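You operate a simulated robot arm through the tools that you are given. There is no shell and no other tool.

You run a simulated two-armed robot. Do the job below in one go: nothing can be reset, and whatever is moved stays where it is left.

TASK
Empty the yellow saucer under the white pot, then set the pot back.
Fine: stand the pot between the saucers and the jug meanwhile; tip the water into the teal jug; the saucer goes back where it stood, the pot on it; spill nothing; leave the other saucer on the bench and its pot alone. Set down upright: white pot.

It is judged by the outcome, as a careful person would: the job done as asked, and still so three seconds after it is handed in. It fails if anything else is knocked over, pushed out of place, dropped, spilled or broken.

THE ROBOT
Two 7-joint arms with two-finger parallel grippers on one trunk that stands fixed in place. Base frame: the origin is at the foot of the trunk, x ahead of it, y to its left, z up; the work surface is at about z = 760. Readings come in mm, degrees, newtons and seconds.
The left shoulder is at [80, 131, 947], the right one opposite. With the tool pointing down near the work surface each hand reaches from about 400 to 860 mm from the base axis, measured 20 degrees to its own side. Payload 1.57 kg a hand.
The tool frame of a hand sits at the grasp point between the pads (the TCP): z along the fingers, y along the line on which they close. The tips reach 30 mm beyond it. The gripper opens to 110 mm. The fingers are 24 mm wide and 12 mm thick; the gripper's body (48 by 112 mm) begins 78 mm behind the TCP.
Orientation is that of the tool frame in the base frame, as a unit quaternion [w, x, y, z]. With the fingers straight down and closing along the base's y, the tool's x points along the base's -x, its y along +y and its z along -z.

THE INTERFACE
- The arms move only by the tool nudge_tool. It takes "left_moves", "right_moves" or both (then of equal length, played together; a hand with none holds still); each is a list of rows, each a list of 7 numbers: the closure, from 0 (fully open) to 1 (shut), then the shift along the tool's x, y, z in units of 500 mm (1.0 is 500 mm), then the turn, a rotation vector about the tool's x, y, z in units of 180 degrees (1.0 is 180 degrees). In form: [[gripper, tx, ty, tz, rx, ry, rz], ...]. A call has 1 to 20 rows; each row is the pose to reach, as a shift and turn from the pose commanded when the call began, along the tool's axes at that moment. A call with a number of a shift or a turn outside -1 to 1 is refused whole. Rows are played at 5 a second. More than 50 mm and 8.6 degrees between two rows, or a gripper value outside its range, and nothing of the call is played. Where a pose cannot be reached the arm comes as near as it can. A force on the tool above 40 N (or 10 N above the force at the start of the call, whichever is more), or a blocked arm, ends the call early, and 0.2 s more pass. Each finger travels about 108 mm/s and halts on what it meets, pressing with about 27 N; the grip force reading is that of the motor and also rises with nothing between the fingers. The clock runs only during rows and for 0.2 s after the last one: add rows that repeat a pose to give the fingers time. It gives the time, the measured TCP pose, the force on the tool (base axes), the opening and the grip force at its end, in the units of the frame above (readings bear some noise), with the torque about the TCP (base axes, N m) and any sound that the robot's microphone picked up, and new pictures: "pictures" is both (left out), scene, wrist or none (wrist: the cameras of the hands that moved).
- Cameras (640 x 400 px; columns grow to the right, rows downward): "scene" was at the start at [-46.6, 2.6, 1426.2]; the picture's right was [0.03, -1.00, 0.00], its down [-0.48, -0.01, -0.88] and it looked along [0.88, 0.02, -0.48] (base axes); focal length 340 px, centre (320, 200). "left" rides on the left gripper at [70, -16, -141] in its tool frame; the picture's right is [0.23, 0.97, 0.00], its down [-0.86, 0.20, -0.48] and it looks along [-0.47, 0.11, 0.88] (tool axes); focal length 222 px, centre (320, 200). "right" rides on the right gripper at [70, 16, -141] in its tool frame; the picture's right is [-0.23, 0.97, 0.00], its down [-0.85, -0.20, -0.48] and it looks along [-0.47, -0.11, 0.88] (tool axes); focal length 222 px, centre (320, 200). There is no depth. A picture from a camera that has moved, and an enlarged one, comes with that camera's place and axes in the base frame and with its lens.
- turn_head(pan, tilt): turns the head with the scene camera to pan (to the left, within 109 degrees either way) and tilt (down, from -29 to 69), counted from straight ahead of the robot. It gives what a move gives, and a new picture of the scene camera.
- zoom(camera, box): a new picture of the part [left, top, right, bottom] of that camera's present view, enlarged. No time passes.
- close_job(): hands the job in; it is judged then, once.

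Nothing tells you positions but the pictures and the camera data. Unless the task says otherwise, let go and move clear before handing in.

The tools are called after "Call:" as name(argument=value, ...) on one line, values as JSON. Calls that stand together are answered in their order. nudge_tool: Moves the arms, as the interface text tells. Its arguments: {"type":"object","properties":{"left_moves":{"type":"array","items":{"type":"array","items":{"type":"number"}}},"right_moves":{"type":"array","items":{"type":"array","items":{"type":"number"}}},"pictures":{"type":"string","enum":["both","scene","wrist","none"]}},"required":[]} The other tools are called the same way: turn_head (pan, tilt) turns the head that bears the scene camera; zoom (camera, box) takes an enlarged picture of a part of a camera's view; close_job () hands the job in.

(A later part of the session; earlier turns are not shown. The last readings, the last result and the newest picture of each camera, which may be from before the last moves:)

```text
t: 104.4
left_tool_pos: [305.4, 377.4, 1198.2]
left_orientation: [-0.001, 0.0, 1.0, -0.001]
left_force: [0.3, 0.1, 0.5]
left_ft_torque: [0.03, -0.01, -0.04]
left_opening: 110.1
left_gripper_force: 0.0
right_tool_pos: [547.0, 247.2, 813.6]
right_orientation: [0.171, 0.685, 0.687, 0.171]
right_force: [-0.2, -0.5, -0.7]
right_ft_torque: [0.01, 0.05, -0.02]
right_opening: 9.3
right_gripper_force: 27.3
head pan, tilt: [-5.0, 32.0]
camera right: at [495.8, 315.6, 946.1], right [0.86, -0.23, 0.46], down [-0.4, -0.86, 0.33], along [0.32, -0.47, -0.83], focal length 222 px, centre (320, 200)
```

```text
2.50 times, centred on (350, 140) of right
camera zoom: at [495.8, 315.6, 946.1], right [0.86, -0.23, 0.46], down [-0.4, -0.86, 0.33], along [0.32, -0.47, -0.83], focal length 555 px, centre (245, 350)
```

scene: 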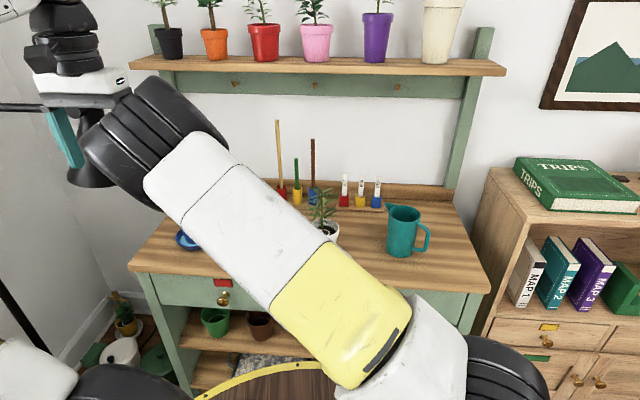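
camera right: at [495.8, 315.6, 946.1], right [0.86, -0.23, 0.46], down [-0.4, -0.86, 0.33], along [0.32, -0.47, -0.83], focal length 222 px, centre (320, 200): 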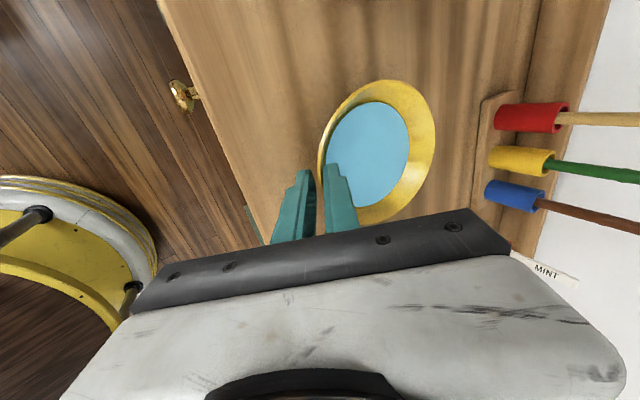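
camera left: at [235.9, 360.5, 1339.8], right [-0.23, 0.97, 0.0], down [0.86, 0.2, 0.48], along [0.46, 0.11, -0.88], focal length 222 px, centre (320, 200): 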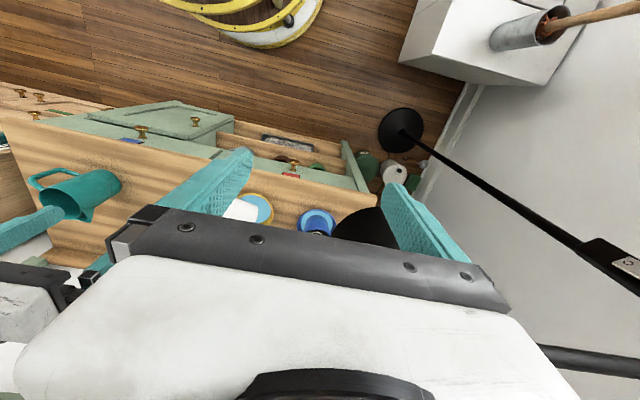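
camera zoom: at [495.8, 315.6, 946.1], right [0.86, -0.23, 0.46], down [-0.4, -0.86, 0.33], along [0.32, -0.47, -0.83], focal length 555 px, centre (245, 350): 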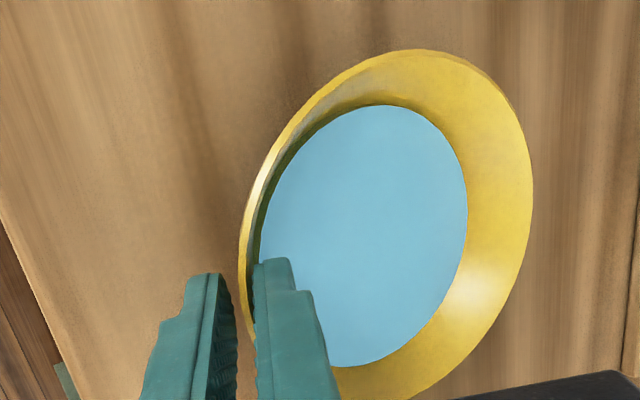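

The saucer is held firmly and moves with the hand. I'll lift it smoothly to about z = 1008, levelling it by 3 degrees on the way.

Call:
nudge_tool(right_moves=[[1, 0, 0.0038, -0.0071, 0.0017, 0, 0], [1, 0, 0.0103, -0.0194, 0.0033, 0, 0], [1, 0, 0.0188, -0.0353, 0.005, 0, 0], [1, 0, 0.0281, -0.053, 0.0067, 0, 0], [1, 0, 0.0375, -0.0706, 0.0083, 0, 0], [1, 0, 0.0478, -0.0901, 0.01, 0, 0], [1, 0, 0.0582, -0.1095, 0.0117, 0, 0], [1, 0, 0.0685, -0.1289, 0.0133, 0, 0], [1, 0, 0.0788, -0.1483, 0.015, 0, 0], [1, 0, 0.0891, -0.1678, 0.0167, 0, 0], [1, 0, 0.0994, -0.1872, 0.0167, 0, 0], [1, 0, 0.1097, -0.2066, 0.0167, 0, 0], [1, 0, 0.1201, -0.226, 0.0167, 0, 0], [1, 0, 0.1304, -0.2455, 0.0167, 0, 0], [1, 0, 0.1407, -0.2649, 0.0167, 0, 0], [1, 0, 0.151, -0.2843, 0.0167, 0, 0], [1, 0, 0.1613, -0.3038, 0.0167, 0, 0], [1, 0, 0.1707, -0.3214, 0.0167, 0, 0], [1, 0, 0.1782, -0.3355, 0.0167, 0, 0], [1, 0, 0.1829, -0.3444, 0.0167, 0, 0]], pictures="both")

Call:
zoom(camera="right", box=[250, 60, 450, 220])

```text
t: 108.6
left_tool_pos: [304.7, 375.9, 1199.2]
left_orientation: [-0.001, -0.001, 1.0, 0.0]
left_force: [0.0, 0.4, 0.5]
left_ft_torque: [0.02, 0.02, 0.0]
left_opening: 110.1
left_gripper_force: 0.0
right_tool_pos: [547.1, 245.9, 1010.6]
right_orientation: [0.152, 0.69, 0.691, 0.153]
right_force: [-0.6, 0.5, -2.7]
right_ft_torque: [0.01, 0.11, 0.02]
right_opening: 9.3
right_gripper_force: 27.4
head pan, tilt: [-5.0, 32.0]
camera right: at [503.2, 315.9, 1144.1], right [0.88, -0.23, 0.41], down [-0.38, -0.86, 0.35], along [0.27, -0.47, -0.84], focal length 222 px, centre (320, 200)
```

scene: 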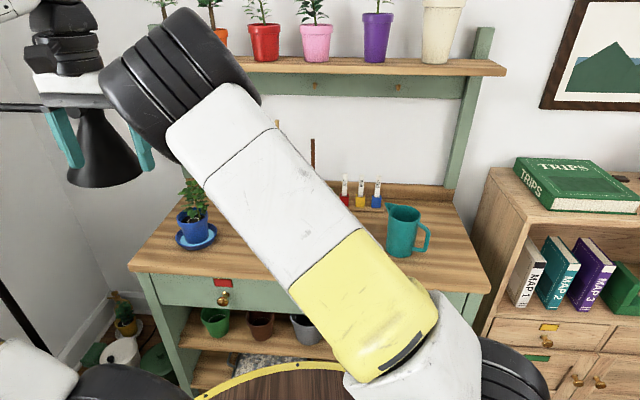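
right: 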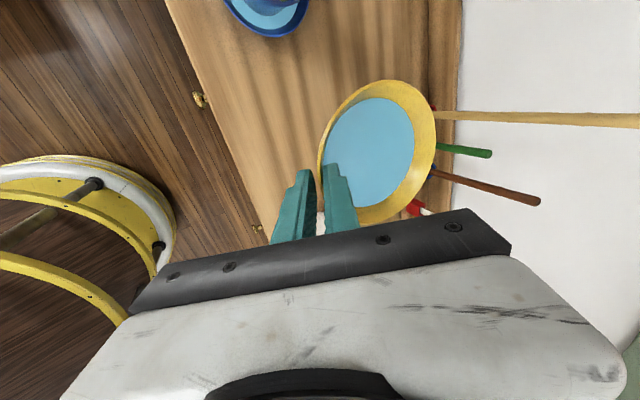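

```text
2.50 times, centred on (350, 140) of right
camera zoom: at [503.2, 315.9, 1144.1], right [0.88, -0.23, 0.41], down [-0.38, -0.86, 0.35], along [0.27, -0.47, -0.84], focal length 555 px, centre (245, 350)
```

zoom: 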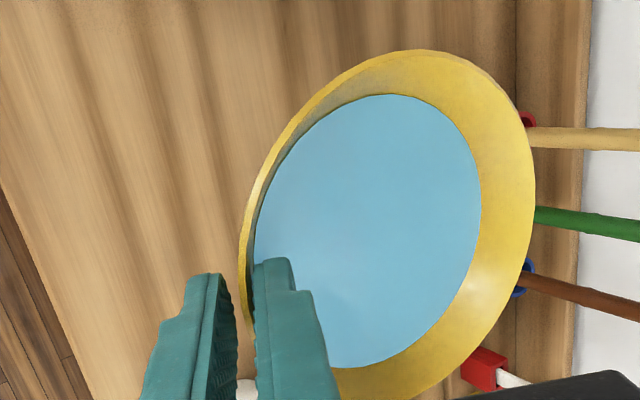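

The saucer hangs level with its water. The plant stands to about z = 975, so I'll raise the saucer further and pass slightly in front of it.

Call:
nudge_tool(right_moves=[[1, 0, -0.002, -0.0065, 0, 0, 0], [1, 0, -0.0055, -0.0182, 0, 0, 0], [1, 0, -0.01, -0.0331, 0, 0, 0], [1, 0, -0.0149, -0.0494, 0, 0, 0], [1, 0, -0.0198, -0.0659, 0, 0, 0], [1, 0, -0.0248, -0.0823, 0, 0, 0], [1, 0, -0.0293, -0.0972, 0, 0, 0], [1, 0, -0.0327, -0.1088, 0, 0, 0], [1, 0, -0.0347, -0.1153, 0, 0, 0], [1, 0, -0.0347, -0.1153, 0, 0, 0]], pictures="wrist")

```text
t: 110.8
left_tool_pos: [304.6, 376.4, 1197.2]
left_orientation: [-0.001, 0.0, 1.0, 0.0]
left_force: [0.2, 0.2, 0.1]
left_ft_torque: [0.0, -0.03, -0.01]
left_opening: 109.9
left_gripper_force: 0.0
right_tool_pos: [506.4, 246.4, 1054.0]
right_orientation: [0.153, 0.69, 0.691, 0.153]
right_force: [0.8, -0.1, -0.6]
right_ft_torque: [0.03, 0.14, 0.0]
right_opening: 9.3
right_gripper_force: 26.9
head pan, tilt: [-5.0, 32.0]
camera right: at [463.3, 315.6, 1188.6], right [0.88, -0.23, 0.41], down [-0.38, -0.86, 0.35], along [0.27, -0.47, -0.84], focal length 222 px, centre (320, 200)
```

right: 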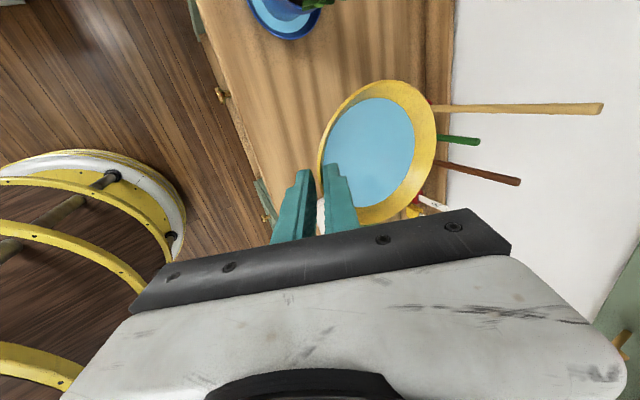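

Now the sideways carry, smoothly, staying high and in front of the plant.

Call:
nudge_tool(right_moves=[[1, -0.01, 0, 0, 0, 0, 0], [1, -0.03, 0, 0, 0, 0, 0], [1, -0.06, 0, 0, 0, 0, 0], [1, -0.098, 0, 0, 0, 0, 0], [1, -0.138, 0, 0, 0, 0, 0], [1, -0.178, 0, 0, 0, 0, 0], [1, -0.218, 0, 0, 0, 0, 0], [1, -0.258, 0, 0, 0, 0, 0], [1, -0.298, 0, 0, 0, 0, 0], [1, -0.338, 0, 0, 0, 0, 0], [1, -0.378, 0, 0, 0, 0, 0], [1, -0.418, 0, 0, 0, 0, 0], [1, -0.458, 0, 0, 0, 0, 0], [1, -0.498, 0, 0, 0, 0, 0], [1, -0.538, 0, 0, 0, 0, 0], [1, -0.578, 0, 0, 0, 0, 0], [1, -0.618, 0, 0, 0, 0, 0], [1, -0.656, 0, 0, 0, 0, 0], [1, -0.688, 0, 0, 0, 0, 0], [1, -0.708, 0, 0, 0, 0, 0]], pictures="both")

```text
t: 115.0
left_tool_pos: [304.0, 376.5, 1198.1]
left_orientation: [0.0, 0.0, 1.0, 0.0]
left_force: [0.8, -0.1, -0.3]
left_ft_torque: [-0.02, 0.04, 0.03]
left_opening: 109.7
left_gripper_force: 0.2
right_tool_pos: [506.3, -107.4, 1053.7]
right_orientation: [0.152, 0.69, 0.691, 0.152]
right_force: [-0.3, -0.1, -1.2]
right_ft_torque: [0.02, 0.11, -0.01]
right_opening: 8.8
right_gripper_force: 26.7
head pan, tilt: [-5.0, 32.0]
camera right: at [463.2, -37.9, 1188.5], right [0.88, -0.23, 0.41], down [-0.38, -0.86, 0.35], along [0.27, -0.47, -0.84], focal length 222 px, centre (320, 200)
```

scene: 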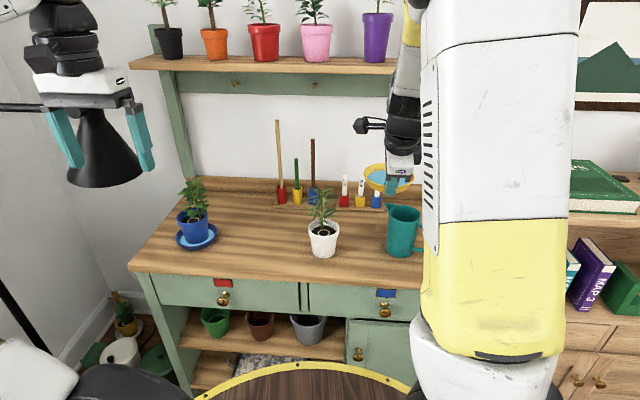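
right: 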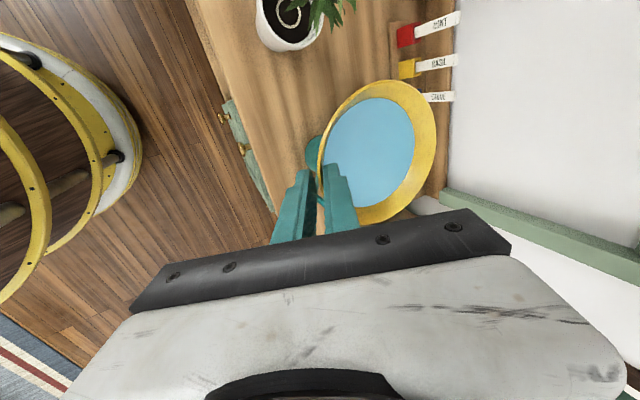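

Steady and level. I'll bring the saucer forward and down so its right-hand lip is over the jug's mouth, still untilted.

Call:
nudge_tool(right_moves=[[1, -0.0005, 0.01, 0.005, 0, 0, 0], [1, -0.0015, 0.03, 0.014, 0, 0, 0], [1, -0.003, 0.06, 0.028, 0, 0, 0], [1, -0.0042, 0.085, 0.0395, 0, 0, 0], [1, -0.005, 0.102, 0.0473, 0, 0, 0], [1, -0.0052, 0.1078, 0.05, 0, 0, 0], [1, -0.0052, 0.1032, 0.06, 0, 0, 0], [1, -0.0052, 0.0939, 0.08, 0, 0, 0], [1, -0.0052, 0.0818, 0.106, 0, 0, 0], [1, -0.0052, 0.0688, 0.134, 0, 0, 0], [1, -0.0052, 0.0558, 0.1621, 0, 0, 0], [1, -0.0052, 0.0428, 0.1901, 0, 0, 0], [1, -0.0052, 0.0307, 0.2161, 0, 0, 0], [1, -0.0052, 0.0214, 0.2361, 0, 0, 0], [1, -0.0052, 0.0163, 0.2471, 0, 0, 0], [1, -0.0052, 0.0149, 0.2501, 0, 0, 0], [1, -0.0052, 0.0149, 0.2501, 0, 0, 0]], pictures="both")

Call:
zoom(camera="scene", box=[340, 170, 460, 270])

```text
t: 118.6
left_tool_pos: [305.5, 376.9, 1198.9]
left_orientation: [0.0, 0.0, 1.0, -0.001]
left_force: [0.2, 0.6, -0.6]
left_ft_torque: [0.0, -0.02, -0.04]
left_opening: 110.1
left_gripper_force: 0.1
right_tool_pos: [566.2, -111.0, 942.9]
right_orientation: [0.152, 0.69, 0.691, 0.152]
right_force: [-0.1, -0.1, -1.4]
right_ft_torque: [0.01, 0.09, -0.02]
right_opening: 9.2
right_gripper_force: 27.5
head pan, tilt: [-5.0, 32.0]
camera right: at [523.1, -41.0, 1078.9], right [0.88, -0.23, 0.41], down [-0.38, -0.86, 0.35], along [0.27, -0.47, -0.84], focal length 222 px, centre (320, 200)
```

scene: 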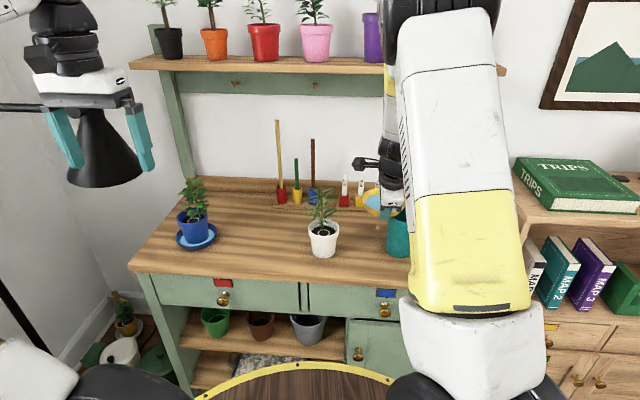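
right: 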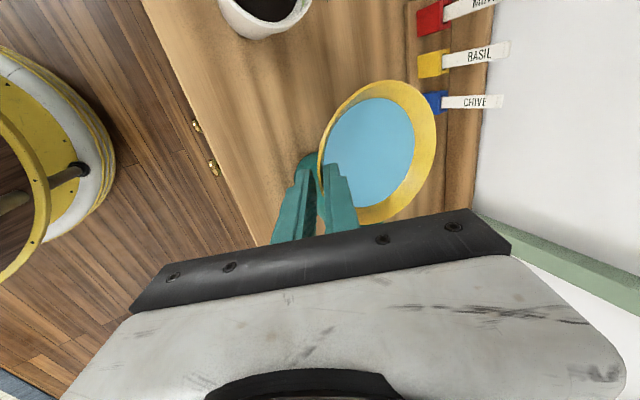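

```text
4.00 times, centred on (400, 220) of scene
camera zoom: at [-166.6, -4.6, 1421.4], right [0.08, -1.0, 0.0], down [-0.53, -0.04, -0.85], along [0.84, 0.07, -0.53], focal length 1361 px, centre (0, 120)
```

zoom: 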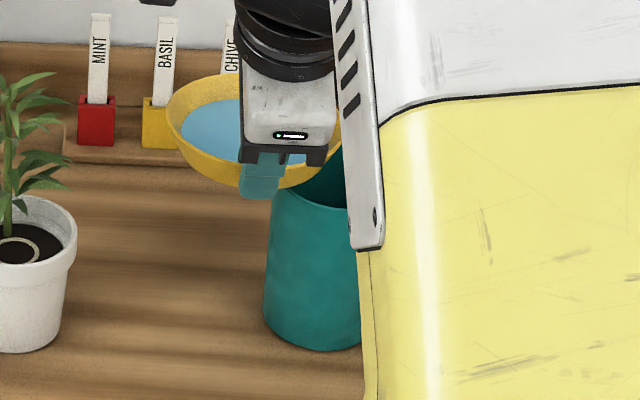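

The saucer's right lip is over the jug's mouth. I'll tilt slowly about that lip to 45 degrees.

Call:
nudge_tool(right_moves=[[1, -0.002, 0.0025, -0.0055, 0, 0.0151, 0.007], [1, -0.0043, 0.005, -0.0108, 0, 0.0302, 0.014], [1, -0.0069, 0.0075, -0.0161, 0, 0.0454, 0.0211], [1, -0.0098, 0.009, -0.0194, 0, 0.0605, 0.0281], [1, -0.013, 0.01, -0.0216, 0, 0.0756, 0.0351], [1, -0.0164, 0.011, -0.0238, 0, 0.0907, 0.0421], [1, -0.0202, 0.0119, -0.0256, 0, 0.1058, 0.0491], [1, -0.0242, 0.0127, -0.0274, 0, 0.1209, 0.0561], [1, -0.0284, 0.0134, -0.0288, 0, 0.1361, 0.0632], [1, -0.0329, 0.0141, -0.0303, 0, 0.1512, 0.0702], [1, -0.0377, 0.015, -0.0323, 0, 0.1663, 0.0772], [1, -0.0426, 0.0158, -0.0341, 0, 0.1814, 0.0842], [1, -0.0478, 0.0165, -0.0356, 0, 0.1965, 0.0912], [1, -0.0531, 0.0171, -0.0368, 0, 0.2116, 0.0982], [1, -0.0586, 0.0176, -0.0379, 0, 0.2268, 0.1053], [1, -0.0586, 0.0176, -0.0379, 0, 0.2268, 0.1053]], pictures="both")

Call:
zoom(camera="scene", box=[340, 170, 460, 270])

```text
t: 122.0
left_tool_pos: [305.3, 376.1, 1199.9]
left_orientation: [0.0, 0.0, 1.0, 0.0]
left_force: [-0.5, -0.6, -0.2]
left_ft_torque: [0.01, -0.02, -0.07]
left_opening: 109.9
left_gripper_force: 0.0
right_tool_pos: [566.9, -139.0, 964.8]
right_orientation: [-0.124, 0.696, 0.579, 0.406]
right_force: [0.0, 0.7, -0.6]
right_ft_torque: [-0.01, 0.07, 0.01]
right_opening: 9.0
right_gripper_force: 27.0
head pan, tilt: [-5.0, 32.0]
camera right: at [523.6, -186.3, 1108.5], right [0.88, -0.45, 0.13], down [-0.38, -0.85, -0.36], along [0.27, 0.27, -0.92], focal length 222 px, centre (320, 200)
```

scene: 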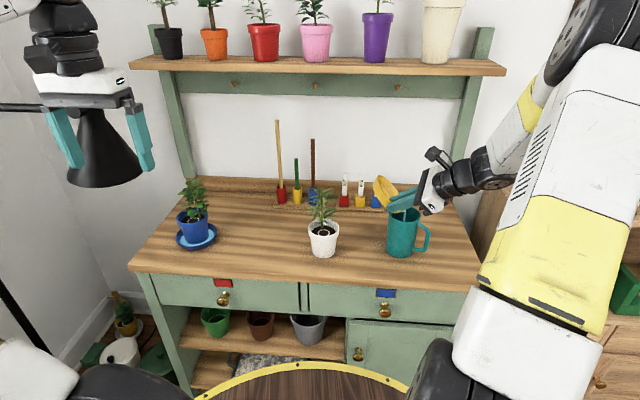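
right: 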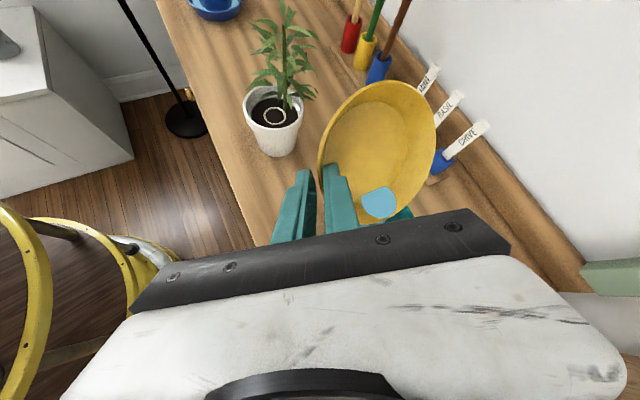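

```text
4.00 times, centred on (400, 220) of scene
camera zoom: at [-166.7, -4.7, 1421.4], right [0.08, -1.0, 0.0], down [-0.53, -0.04, -0.85], along [0.84, 0.07, -0.53], focal length 1361 px, centre (0, 120)
```

zoom: 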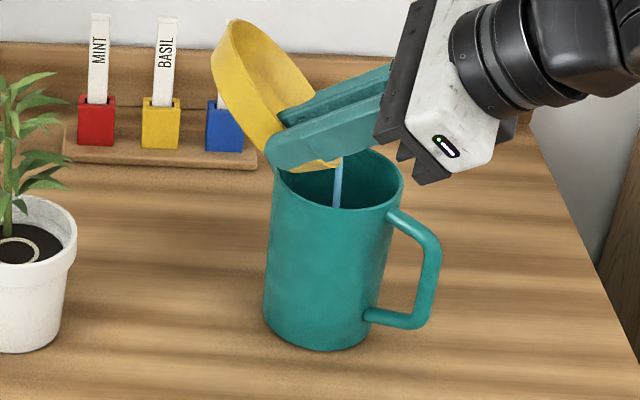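

A clean stream is falling into the jug's mouth. I'll continue the tilt slowly to 101 degrees and hold for the last drops.

Call:
nudge_tool(right_moves=[[1, -0.0048, 0.0025, -0.0053, 0, 0.0202, 0.0094], [1, -0.0102, 0.0049, -0.0105, 0, 0.0403, 0.0187], [1, -0.0154, 0.0075, -0.0161, 0, 0.0605, 0.0281], [1, -0.0211, 0.0099, -0.0214, 0, 0.0806, 0.0374], [1, -0.026, 0.0128, -0.0277, 0, 0.1008, 0.0468], [1, -0.0312, 0.0156, -0.0337, 0, 0.1209, 0.0561], [1, -0.037, 0.0182, -0.0393, 0, 0.1411, 0.0655], [1, -0.0431, 0.0207, -0.0446, 0, 0.1612, 0.0748], [1, -0.0497, 0.0229, -0.0494, 0, 0.1814, 0.0842], [1, -0.0566, 0.025, -0.0538, 0, 0.2016, 0.0936], [1, -0.0638, 0.0268, -0.0578, 0, 0.2217, 0.1029], [1, -0.0713, 0.0285, -0.0613, 0, 0.2419, 0.1123], [1, -0.0791, 0.0299, -0.0644, 0, 0.262, 0.1216], [1, -0.0871, 0.0311, -0.0669, 0, 0.2822, 0.131], [1, -0.0871, 0.0311, -0.0669, 0, 0.2822, 0.131], [1, -0.0871, 0.0311, -0.0669, 0, 0.2822, 0.131], [1, -0.0871, 0.0311, -0.0669, 0, 0.2822, 0.131], [1, -0.0871, 0.0311, -0.0669, 0, 0.2822, 0.131], [1, -0.0871, 0.0311, -0.0669, 0, 0.2822, 0.131]], pictures="both")

Call:
zoom(camera="scene", box=[340, 170, 460, 270])

```text
t: 126.0
left_tool_pos: [305.0, 375.1, 1198.9]
left_orientation: [-0.001, 0.0, 1.0, 0.0]
left_force: [0.6, 0.5, -0.1]
left_ft_torque: [-0.02, 0.01, 0.02]
left_opening: 110.0
left_gripper_force: 0.0
right_tool_pos: [565.9, -197.0, 960.7]
right_orientation: [-0.436, 0.557, 0.322, 0.63]
right_force: [-0.5, 0.4, -0.7]
right_ft_torque: [-0.02, 0.04, -0.02]
right_opening: 9.1
right_gripper_force: 26.8
head pan, tilt: [-5.0, 32.0]
camera right: at [522.8, -343.1, 1002.2], right [0.88, -0.36, -0.3], down [-0.38, -0.18, -0.91], along [0.27, 0.92, -0.3], focal length 222 px, centre (320, 200)
```

scene: 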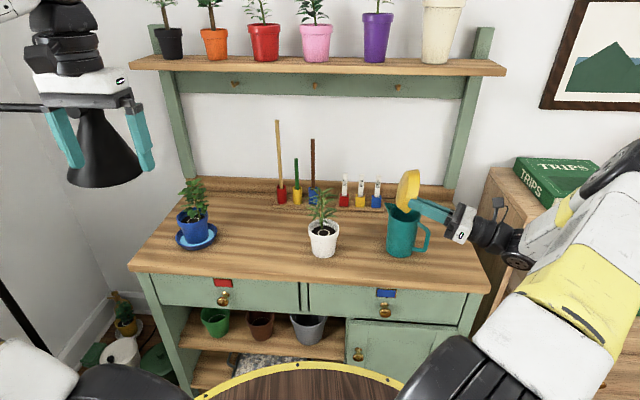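
right: 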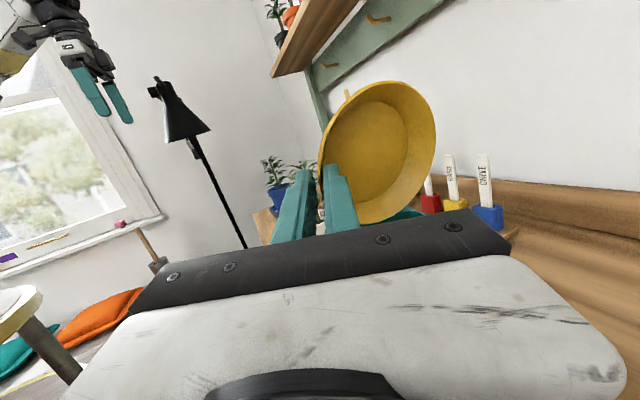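

```text
4.00 times, centred on (400, 220) of scene
camera zoom: at [-166.6, -4.7, 1421.4], right [0.08, -1.0, 0.0], down [-0.53, -0.04, -0.85], along [0.84, 0.07, -0.53], focal length 1361 px, centre (0, 120)
```

zoom: 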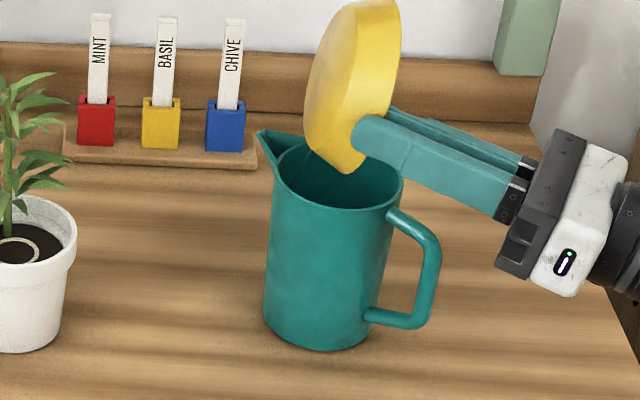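

The saucer is empty and nothing has spilled. I'll bring it back level while rising clear of the jug.

Call:
nudge_tool(right_moves=[[1, 0.0093, -0.0123, 0.0088, 0, -0.0318, -0.0148], [1, 0.0186, -0.0246, 0.0176, 0, -0.0636, -0.0295], [1, 0.0279, -0.0368, 0.0264, 0, -0.0954, -0.0443], [1, 0.0372, -0.0491, 0.0352, 0, -0.1272, -0.0591], [1, 0.0464, -0.0614, 0.0439, 0, -0.159, -0.0738], [1, 0.0557, -0.0737, 0.0527, 0, -0.1908, -0.0886], [1, 0.065, -0.0859, 0.0615, 0, -0.2226, -0.1033], [1, 0.0743, -0.0982, 0.0703, 0, -0.2545, -0.1181], [1, 0.0836, -0.1105, 0.0791, 0, -0.2863, -0.1329], [1, 0.0929, -0.1228, 0.0879, 0, -0.3181, -0.1476], [1, 0.1022, -0.135, 0.0967, 0, -0.3499, -0.1624], [1, 0.1115, -0.1473, 0.1055, 0, -0.3817, -0.1772], [1, 0.1207, -0.1596, 0.1142, 0, -0.4135, -0.1919], [1, 0.13, -0.1719, 0.123, 0, -0.4453, -0.2067], [1, 0.1393, -0.1841, 0.1318, 0, -0.4771, -0.2214], [1, 0.1486, -0.1964, 0.1406, 0, -0.5089, -0.2362], [1, 0.1486, -0.1964, 0.1406, 0, -0.5089, -0.2362]], pictures="both")

```text
t: 129.6
left_tool_pos: [305.7, 375.7, 1198.1]
left_orientation: [-0.001, -0.001, 1.0, 0.001]
left_force: [0.3, 0.0, 0.2]
left_ft_torque: [0.01, 0.03, -0.01]
left_opening: 109.9
left_gripper_force: 0.0
right_tool_pos: [506.9, -107.4, 1051.7]
right_orientation: [0.152, 0.691, 0.69, 0.153]
right_force: [-0.1, -1.1, -0.9]
right_ft_torque: [-0.01, 0.06, 0.03]
right_opening: 9.0
right_gripper_force: 27.0
head pan, tilt: [-5.0, 32.0]
camera right: at [463.8, -38.4, 1186.6], right [0.88, -0.23, 0.41], down [-0.38, -0.86, 0.35], along [0.27, -0.47, -0.84], focal length 222 px, centre (320, 200)
```

scene: 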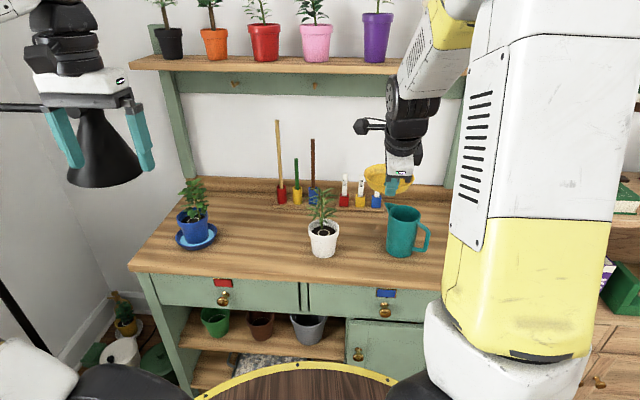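
right: 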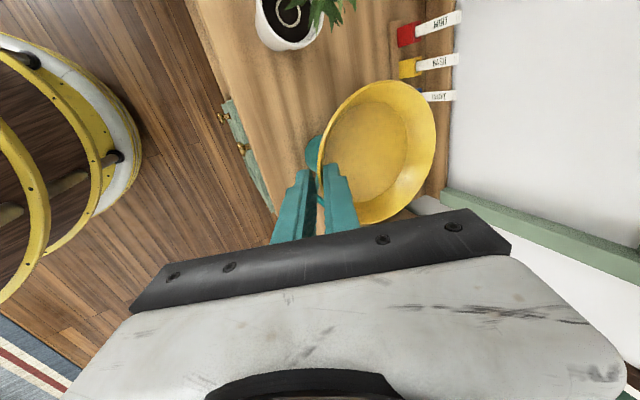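

The saucer is dry. I'll carry it back, high and in front of the plant.

Call:
nudge_tool(right_moves=[[1, 0.01, 0, 0, 0, 0, 0], [1, 0.03, 0, 0, 0, 0, 0], [1, 0.06, 0, 0, 0, 0, 0], [1, 0.098, 0, 0, 0, 0, 0], [1, 0.138, 0, 0, 0, 0, 0], [1, 0.178, 0, 0, 0, 0, 0], [1, 0.218, 0, 0, 0, 0, 0], [1, 0.258, 0, 0, 0, 0, 0], [1, 0.298, 0, 0, 0, 0, 0], [1, 0.338, 0, 0, 0, 0, 0], [1, 0.378, 0, 0, 0, 0, 0], [1, 0.418, 0, 0, 0, 0, 0], [1, 0.458, 0, 0, 0, 0, 0], [1, 0.498, 0, 0, 0, 0, 0], [1, 0.538, 0, 0, 0, 0, 0], [1, 0.578, 0, 0, 0, 0, 0], [1, 0.616, 0, 0, 0, 0, 0], [1, 0.65, 0, 0, 0, 0, 0], [1, 0.676, 0, 0, 0, 0, 0], [1, 0.692, 0, 0, 0, 0, 0]], pictures="wrist")

Call:
zoom(camera="right", box=[250, 60, 450, 220])

```text
t: 133.8
left_tool_pos: [304.7, 376.6, 1198.1]
left_orientation: [-0.001, 0.0, 1.0, 0.0]
left_force: [0.0, 0.2, -0.3]
left_ft_torque: [0.04, 0.01, 0.01]
left_opening: 109.5
left_gripper_force: 0.0
right_tool_pos: [506.6, 237.6, 1054.0]
right_orientation: [0.151, 0.691, 0.69, 0.154]
right_force: [-0.7, 0.8, -1.0]
right_ft_torque: [0.02, 0.07, -0.01]
right_opening: 8.9
right_gripper_force: 26.6
head pan, tilt: [-5.0, 32.0]
camera right: at [463.3, 307.7, 1188.8], right [0.88, -0.23, 0.41], down [-0.38, -0.86, 0.35], along [0.27, -0.46, -0.84], focal length 222 px, centre (320, 200)
```

right: 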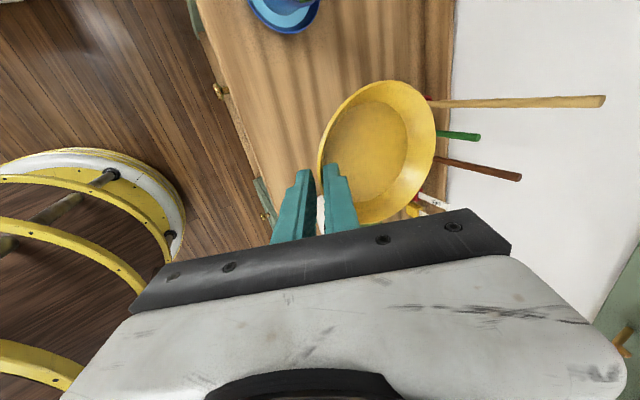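

```text
2.50 times, centred on (350, 140) of right
camera zoom: at [463.3, 307.7, 1188.8], right [0.88, -0.23, 0.41], down [-0.38, -0.86, 0.35], along [0.27, -0.46, -0.84], focal length 555 px, centre (245, 350)
```

zoom: 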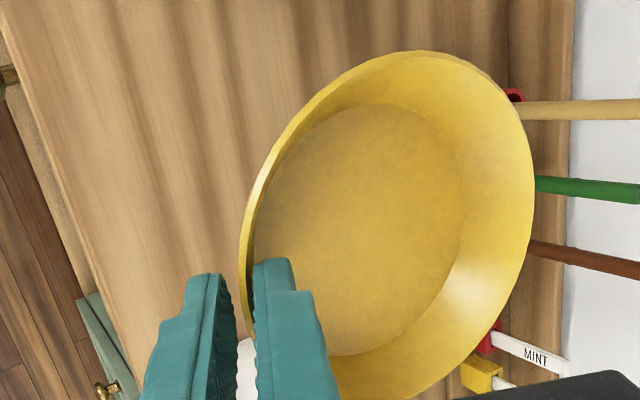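

Grip unchanged. I'll lower the saucer toward its original place, stopping 30 mm above the bench.

Call:
nudge_tool(right_moves=[[1, 0.0001, -0.0025, 0.0111, 0, 0, 0], [1, 0.0002, -0.0074, 0.0333, 0, 0, 0], [1, 0.0003, -0.0133, 0.0599, 0, 0, 0], [1, 0.0004, -0.0193, 0.0865, 0, 0, 0], [1, 0.0005, -0.0252, 0.1131, 0, 0, 0], [1, 0.0006, -0.0311, 0.1397, 0, 0, 0], [1, 0.0007, -0.037, 0.1664, 0, 0, 0], [1, 0.0008, -0.043, 0.193, 0, 0, 0], [1, 0.0009, -0.0489, 0.2196, 0, 0, 0], [1, 0.001, -0.0548, 0.2462, 0, 0, 0], [1, 0.0011, -0.0608, 0.2728, 0, 0, 0], [1, 0.0012, -0.0667, 0.2994, 0, 0, 0], [1, 0.0013, -0.0726, 0.326, 0, 0, 0], [1, 0.0014, -0.0785, 0.3527, 0, 0, 0], [1, 0.0015, -0.0845, 0.3793, 0, 0, 0], [1, 0.0016, -0.0904, 0.4059, 0, 0, 0], [1, 0.0017, -0.0953, 0.4281, 0, 0, 0], [1, 0.0018, -0.0988, 0.4436, 0, 0, 0], [1, 0.0018, -0.0988, 0.4436, 0, 0, 0]], pictures="both")

Call:
zoom(camera="right", box=[250, 60, 450, 220])

```text
t: 137.8
left_tool_pos: [306.0, 377.3, 1198.1]
left_orientation: [-0.001, 0.001, 1.0, 0.0]
left_force: [-0.7, -0.4, 0.2]
left_ft_torque: [0.0, 0.02, 0.03]
left_opening: 110.0
left_gripper_force: 0.1
right_tool_pos: [555.7, 239.8, 830.7]
right_orientation: [0.152, 0.69, 0.691, 0.154]
right_force: [0.3, -0.3, -0.4]
right_ft_torque: [0.0, 0.08, 0.03]
right_opening: 9.0
right_gripper_force: 26.9
head pan, tilt: [-5.0, 32.0]
camera right: at [512.3, 309.4, 965.1], right [0.88, -0.23, 0.41], down [-0.38, -0.86, 0.35], along [0.27, -0.47, -0.84], focal length 222 px, centre (320, 200)
```

scene: 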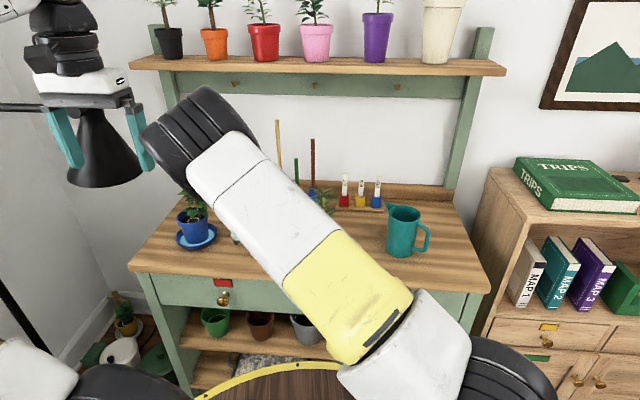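
right: 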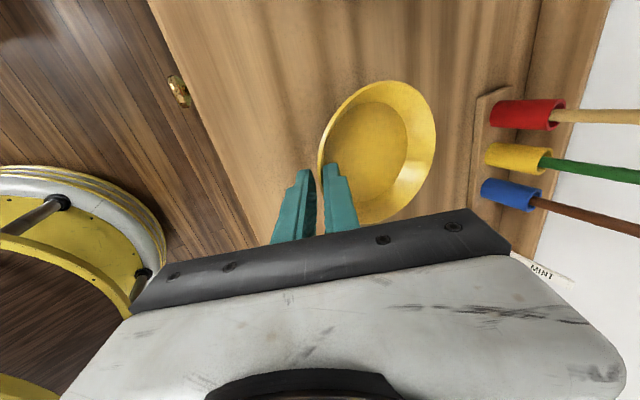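

```text
2.50 times, centred on (350, 140) of right
camera zoom: at [512.3, 309.4, 965.1], right [0.88, -0.23, 0.41], down [-0.38, -0.86, 0.35], along [0.27, -0.47, -0.84], focal length 555 px, centre (245, 350)
```

zoom: 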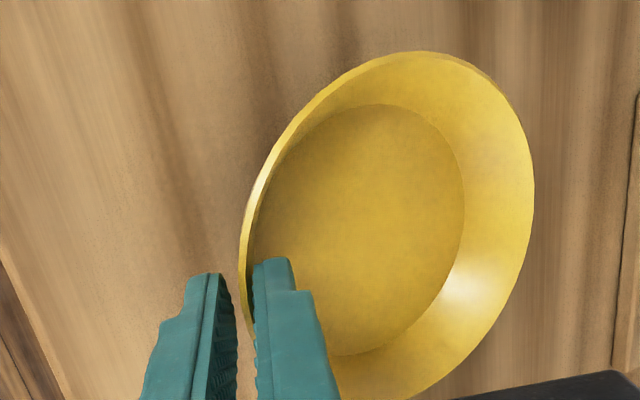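

30 mm above the bench in the right place. Lowering the rest slowly.

Call:
nudge_tool(right_moves=[[1, 0, -0.0025, 0.0054, 0, 0, 0], [1, 0, -0.0051, 0.0109, 0, 0, 0], [1, 0, -0.0076, 0.0163, 0, 0, 0], [1, 0, -0.0101, 0.0218, 0, 0, 0], [1, 0, -0.0126, 0.0272, 0, 0, 0], [1, 0, -0.0152, 0.0327, 0, 0, 0], [1, 0, -0.0177, 0.0381, 0, 0, 0], [1, 0, -0.0202, 0.0435, 0, 0, 0], [1, 0, -0.0211, 0.0454, 0, 0, 0]], pictures="wrist")

```text
t: 139.8
left_tool_pos: [305.8, 377.2, 1198.0]
left_orientation: [-0.001, 0.0, 1.0, 0.0]
left_force: [0.6, 1.0, 1.0]
left_ft_torque: [0.01, 0.0, 0.02]
left_opening: 110.1
left_gripper_force: 0.0
right_tool_pos: [556.1, 238.8, 807.0]
right_orientation: [0.153, 0.691, 0.69, 0.153]
right_force: [0.5, 0.5, -0.3]
right_ft_torque: [0.01, 0.06, 0.0]
right_opening: 9.1
right_gripper_force: 27.1
head pan, tilt: [-5.0, 32.0]
camera right: at [512.0, 308.7, 941.3], right [0.88, -0.23, 0.41], down [-0.38, -0.86, 0.35], along [0.27, -0.46, -0.84], focal length 222 px, centre (320, 200)
```

right: 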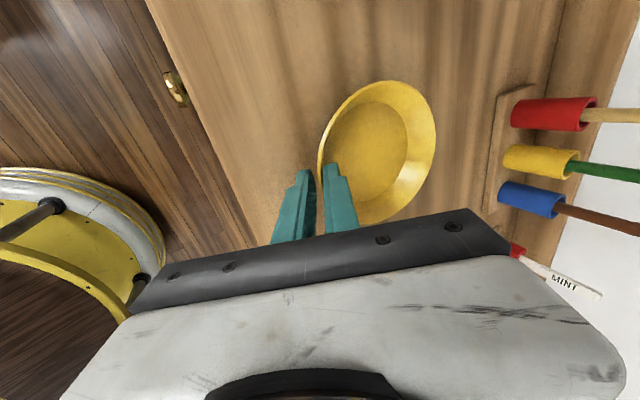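

Call:
nudge_tool(right_moves=[[1, 0, -0.0008, 0.0018, 0, 0, 0], [1, 0, -0.0017, 0.0036, 0, 0, 0], [1, 0, -0.0025, 0.0054, 0, 0, 0], [1, 0, -0.0034, 0.0073, 0, 0, 0]], pictures="none")

```text
t: 140.8
left_tool_pos: [305.5, 376.7, 1198.8]
left_orientation: [-0.001, 0.0, 1.0, -0.001]
left_force: [0.5, 0.7, 0.1]
left_ft_torque: [0.05, 0.02, 0.0]
left_opening: 110.0
left_gripper_force: 0.1
right_tool_pos: [556.2, 240.0, 801.3]
right_orientation: [0.153, 0.689, 0.691, 0.153]
right_force: [0.3, -0.2, -0.5]
right_ft_torque: [0.01, 0.05, 0.01]
right_opening: 8.9
right_gripper_force: 27.1
head pan, tilt: [-5.0, 32.0]
```

Call:
nudge_tool(right_moves=[[1, 0, -0.0008, 0.0018, 0, 0, 0], [1, 0, -0.0017, 0.0036, 0, 0, 0]], pictures="wrist")

Call:
zoom(camera="right", box=[250, 60, 450, 220])

```text
t: 141.4
left_tool_pos: [305.8, 375.1, 1198.1]
left_orientation: [-0.002, 0.001, 1.0, 0.0]
left_force: [0.0, 0.1, -0.8]
left_ft_torque: [0.02, 0.0, 0.0]
left_opening: 110.0
left_gripper_force: 0.0
right_tool_pos: [554.7, 240.9, 801.7]
right_orientation: [0.153, 0.69, 0.69, 0.154]
right_force: [-3.2, -0.4, 9.9]
right_ft_torque: [-0.48, -0.16, -0.19]
right_opening: 9.2
right_gripper_force: 27.4
head pan, tilt: [-5.0, 32.0]
camera right: at [511.5, 309.4, 936.3], right [0.88, -0.23, 0.41], down [-0.38, -0.86, 0.35], along [0.27, -0.46, -0.84], focal length 222 px, centre (320, 200)
```

right: 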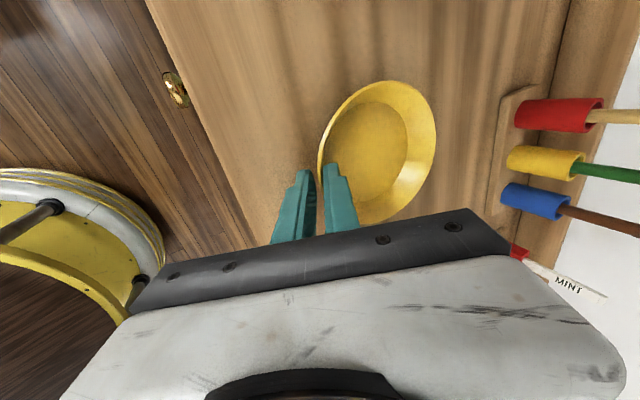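

```text
2.50 times, centred on (350, 140) of right
camera zoom: at [511.5, 309.4, 936.3], right [0.88, -0.23, 0.41], down [-0.38, -0.86, 0.35], along [0.27, -0.46, -0.84], focal length 555 px, centre (245, 350)
```

zoom: 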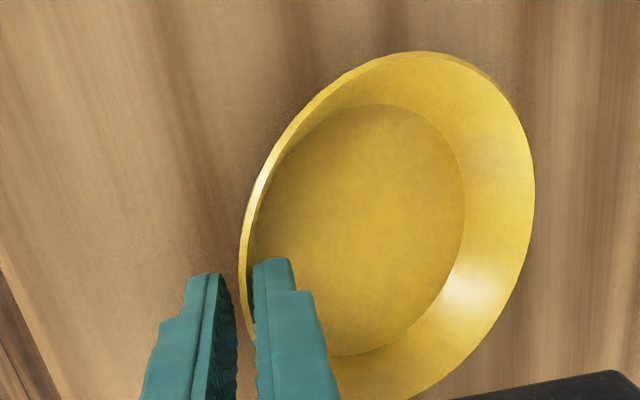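

The saucer has touched down (10 N, contact on its right edge). I'll ease up 1 mm and open the fingers gently.

Call:
nudge_tool(right_moves=[[1, 0, 0.0008, -0.0018, 0, 0, 0], [0.92, 0, 0.0008, -0.0018, 0, 0, 0], [0.905, 0, 0.0008, -0.0018, 0, 0, 0], [0.89, 0, 0.0008, -0.0018, 0, 0, 0], [0.87, 0, 0.0008, -0.0018, 0, 0, 0], [0.84, 0, 0.0008, -0.0018, 0, 0, 0], [0.82, 0, 0.0008, -0.0018, 0, 0, 0], [0.82, 0, 0.0008, -0.0018, 0, 0, 0]], pictures="wrist")

Call:
zoom(camera="right", box=[250, 60, 450, 220])

```text
t: 143.2
left_tool_pos: [305.6, 378.1, 1198.7]
left_orientation: [-0.001, 0.0, 1.0, 0.0]
left_force: [0.6, 0.0, 0.0]
left_ft_torque: [-0.03, 0.03, -0.01]
left_opening: 110.1
left_gripper_force: 0.0
right_tool_pos: [555.3, 241.5, 802.1]
right_orientation: [0.152, 0.69, 0.691, 0.153]
right_force: [-0.5, -0.3, 1.0]
right_ft_torque: [0.0, 0.0, -0.01]
right_opening: 19.8
right_gripper_force: 0.0
head pan, tilt: [-5.0, 32.0]
camera right: at [511.7, 309.2, 936.0], right [0.88, -0.23, 0.41], down [-0.38, -0.86, 0.35], along [0.27, -0.46, -0.84], focal length 222 px, centre (320, 200)
```

right: 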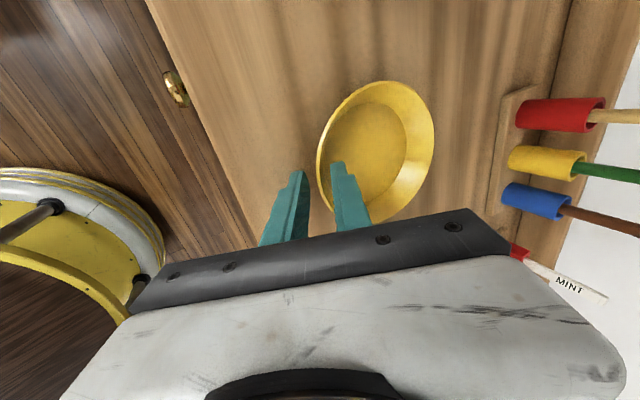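

```text
2.50 times, centred on (350, 140) of right
camera zoom: at [511.7, 309.2, 936.0], right [0.88, -0.23, 0.41], down [-0.38, -0.86, 0.35], along [0.27, -0.46, -0.84], focal length 555 px, centre (245, 350)
```

zoom: 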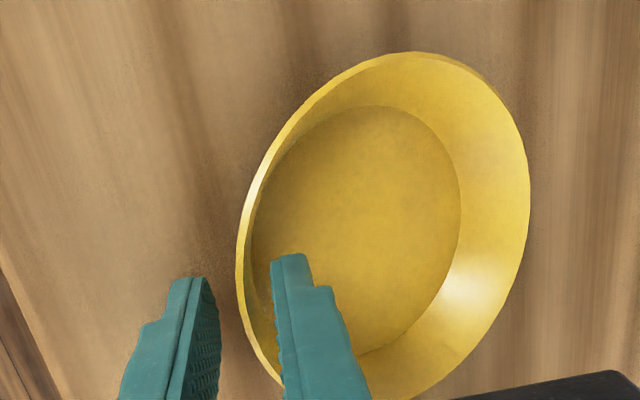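

Released and flat. I'll withdraw along the fingers and rise to check its position.

Call:
nudge_tool(right_moves=[[0.82, 0, 0, -0.01, 0, 0, 0], [0.82, 0, 0, -0.03, 0, 0, 0], [0.82, 0, 0, -0.05, 0, 0, 0], [0.82, 0, 0, -0.07, 0, 0, 0], [0.82, 0, 0, -0.09, 0, 0, 0], [0.82, 0, 0, -0.12, 0, 0, 0], [0.82, 0, 0, -0.15, 0, 0, 0], [0.82, 0, 0, -0.18, 0, 0, 0], [0.82, 0, 0.01, -0.215, 0, 0, 0], [0.82, 0, 0.025, -0.25, 0, 0, 0], [0.82, 0, 0.04, -0.285, 0, 0, 0], [0.82, 0, 0.055, -0.32, 0, 0, 0], [0.82, 0, 0.055, -0.32, 0, 0, 0]], pictures="wrist")

Call:
zoom(camera="right", box=[270, 60, 390, 180])

```text
t: 146.0
left_tool_pos: [304.8, 376.4, 1198.3]
left_orientation: [0.0, 0.0, 1.0, 0.0]
left_force: [-0.9, 0.3, 0.4]
left_ft_torque: [0.02, -0.03, 0.0]
left_opening: 110.0
left_gripper_force: 0.0
right_tool_pos: [513.2, 239.6, 959.0]
right_orientation: [0.152, 0.689, 0.692, 0.153]
right_force: [0.3, 0.0, 0.2]
right_ft_torque: [0.0, 0.03, -0.01]
right_opening: 19.9
right_gripper_force: 0.0
head pan, tilt: [-5.0, 32.0]
camera right: at [469.6, 308.2, 1093.7], right [0.88, -0.23, 0.41], down [-0.38, -0.86, 0.35], along [0.27, -0.47, -0.84], focal length 222 px, centre (320, 200)
```

right: 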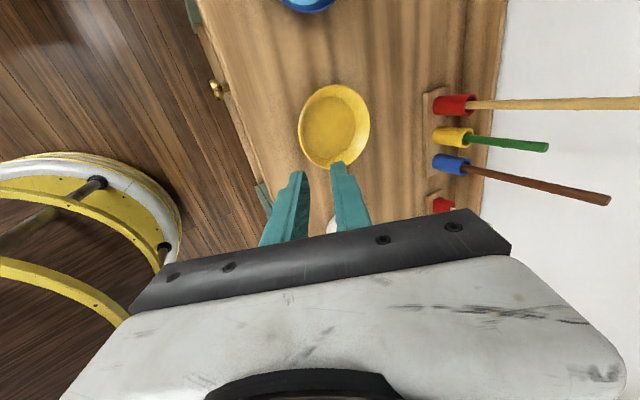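

```text
3.33 times, centred on (330, 120) of right
camera zoom: at [469.6, 308.2, 1093.7], right [0.88, -0.23, 0.41], down [-0.38, -0.86, 0.35], along [0.27, -0.47, -0.84], focal length 740 px, centre (287, 467)
```

zoom: 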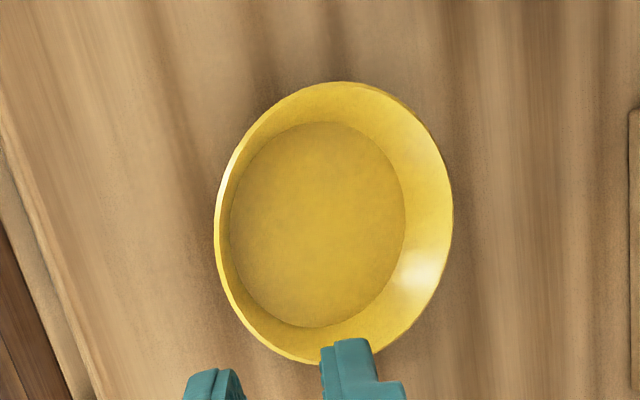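

The saucer is back at about (619, 241), where it stood. Now for the pot: I'll rise, open the fingers and straighten the hand.

Call:
nudge_tool(right_moves=[[0.82, 0, 0.0127, -0.0274, 0.0174, 0, 0], [0.7, 0, 0.0255, -0.0549, 0.0347, 0, 0], [0.6, 0, 0.0382, -0.0823, 0.0521, 0, 0], [0.5, 0, 0.051, -0.1098, 0.0694, 0, 0], [0.4, 0, 0.0637, -0.1372, 0.0868, 0, 0], [0.3, 0, 0.0764, -0.1646, 0.1042, 0, 0], [0.2, 0, 0.0892, -0.1921, 0.1215, 0, 0], [0, 0, 0.1019, -0.2195, 0.1389, 0, 0], [0, 0, 0.1019, -0.2195, 0.1389, 0, 0]], pictures="none")

```text
t: 148.0
left_tool_pos: [305.5, 376.6, 1198.5]
left_orientation: [-0.001, 0.0, 1.0, 0.0]
left_force: [0.4, -0.3, 0.9]
left_ft_torque: [0.03, 0.02, 0.01]
left_opening: 110.1
left_gripper_force: 0.0
right_tool_pos: [511.5, 240.3, 1080.6]
right_orientation: [-0.001, 0.707, 0.707, -0.001]
right_force: [0.3, -0.4, 0.3]
right_ft_torque: [0.02, 0.0, 0.0]
right_opening: 110.1
right_gripper_force: 0.1
head pan, tilt: [-5.0, 32.0]
```

I'll rehearse the placing attitude in the air above the saucer first.

Call:
nudge_tool(right_moves=[[0, -0.002, 0.0216, 0.01, 0, 0.0311, 0], [0, -0.004, 0.0432, 0.02, 0, 0.0622, 0], [0, -0.006, 0.0648, 0.03, 0, 0.0933, 0], [0, -0.008, 0.0864, 0.04, 0, 0.1244, 0], [0, -0.01, 0.108, 0.05, 0, 0.1556, 0], [0, -0.012, 0.1296, 0.06, 0, 0.1867, 0], [0, -0.014, 0.1512, 0.07, 0, 0.2178, 0], [0, -0.016, 0.1728, 0.08, 0, 0.2489, 0], [0, -0.018, 0.1944, 0.09, 0, 0.28, 0], [0, -0.02, 0.216, 0.1, 0, 0.3111, 0], [0, -0.02, 0.216, 0.1, 0, 0.3111, 0]], pictures="scene")

```text
t: 150.4
left_tool_pos: [305.0, 376.4, 1197.1]
left_orientation: [-0.001, 0.0, 1.0, -0.001]
left_force: [1.2, -0.3, 0.4]
left_ft_torque: [0.0, -0.02, 0.03]
left_opening: 109.6
left_gripper_force: 0.0
right_tool_pos: [619.5, 229.5, 1028.9]
right_orientation: [-0.333, 0.624, 0.625, 0.331]
right_force: [-0.3, 0.9, 0.4]
right_ft_torque: [0.03, -0.02, -0.04]
right_opening: 110.1
right_gripper_force: 0.1
head pan, tilt: [-5.0, 32.0]
```

scene: 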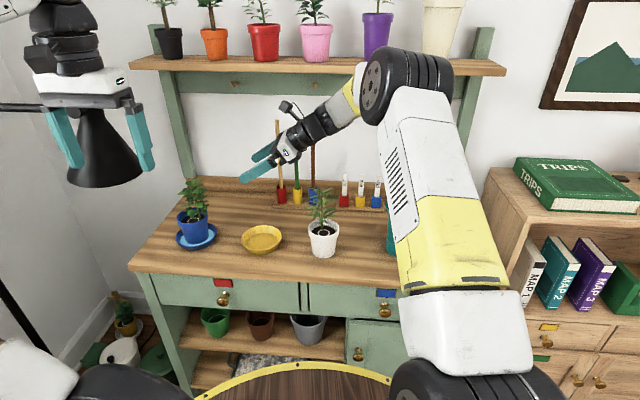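

Reachable above the saucer. I'll test lowering 70 mm as well.

Call:
nudge_tool(right_moves=[[0, -0.0232, 0, 0.0157, 0, 0, 0], [0, -0.0464, 0, 0.0313, 0, 0, 0], [0, -0.0697, 0, 0.047, 0, 0, 0], [0, -0.0929, 0, 0.0626, 0, 0, 0], [0, -0.1161, 0, 0.0783, 0, 0, 0], [0, -0.1161, 0, 0.0783, 0, 0, 0]], pictures="wrist")

Call:
zoom(camera="scene", box=[160, 170, 360, 270])

```text
t: 151.8
left_tool_pos: [305.5, 377.0, 1198.8]
left_orientation: [-0.001, 0.0, 1.0, 0.0]
left_force: [-0.1, 0.1, 0.4]
left_ft_torque: [-0.01, 0.0, 0.01]
left_opening: 110.0
left_gripper_force: 0.0
right_tool_pos: [620.5, 230.3, 957.2]
right_orientation: [-0.333, 0.624, 0.625, 0.331]
right_force: [0.1, 0.7, 0.2]
right_ft_torque: [-0.01, -0.01, -0.01]
right_opening: 109.6
right_gripper_force: 0.0
head pan, tilt: [-5.0, 32.0]
camera right: at [637.4, 151.3, 1093.6], right [0.97, -0.13, -0.19], down [-0.2, -0.87, -0.44], along [-0.11, 0.47, -0.88], focal length 222 px, centre (320, 200)
```

right: 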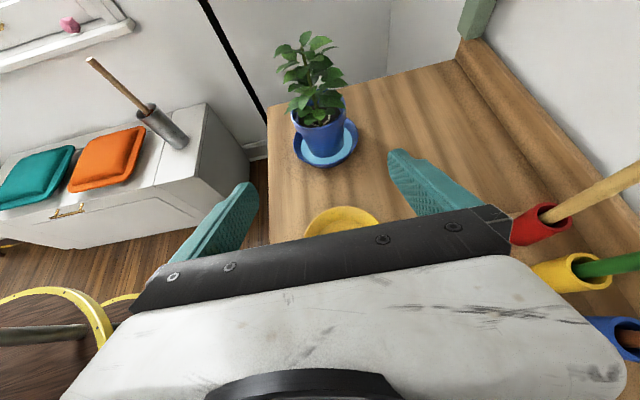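

```text
3.20 times, centred on (260, 220) of scene
camera zoom: at [-166.7, -4.6, 1421.4], right [0.08, -1.0, 0.0], down [-0.53, -0.04, -0.85], along [0.84, 0.07, -0.53], focal length 1089 px, centre (512, 136)
```

zoom: 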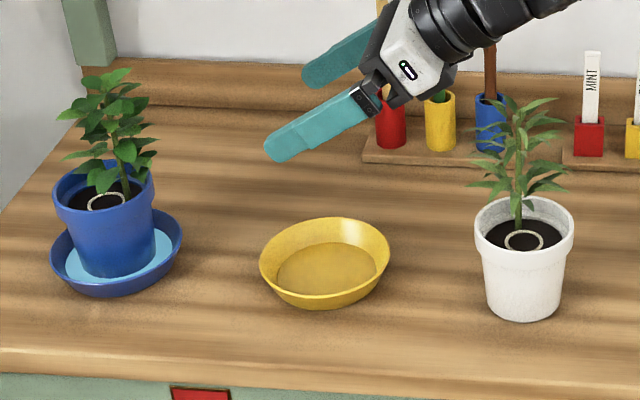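

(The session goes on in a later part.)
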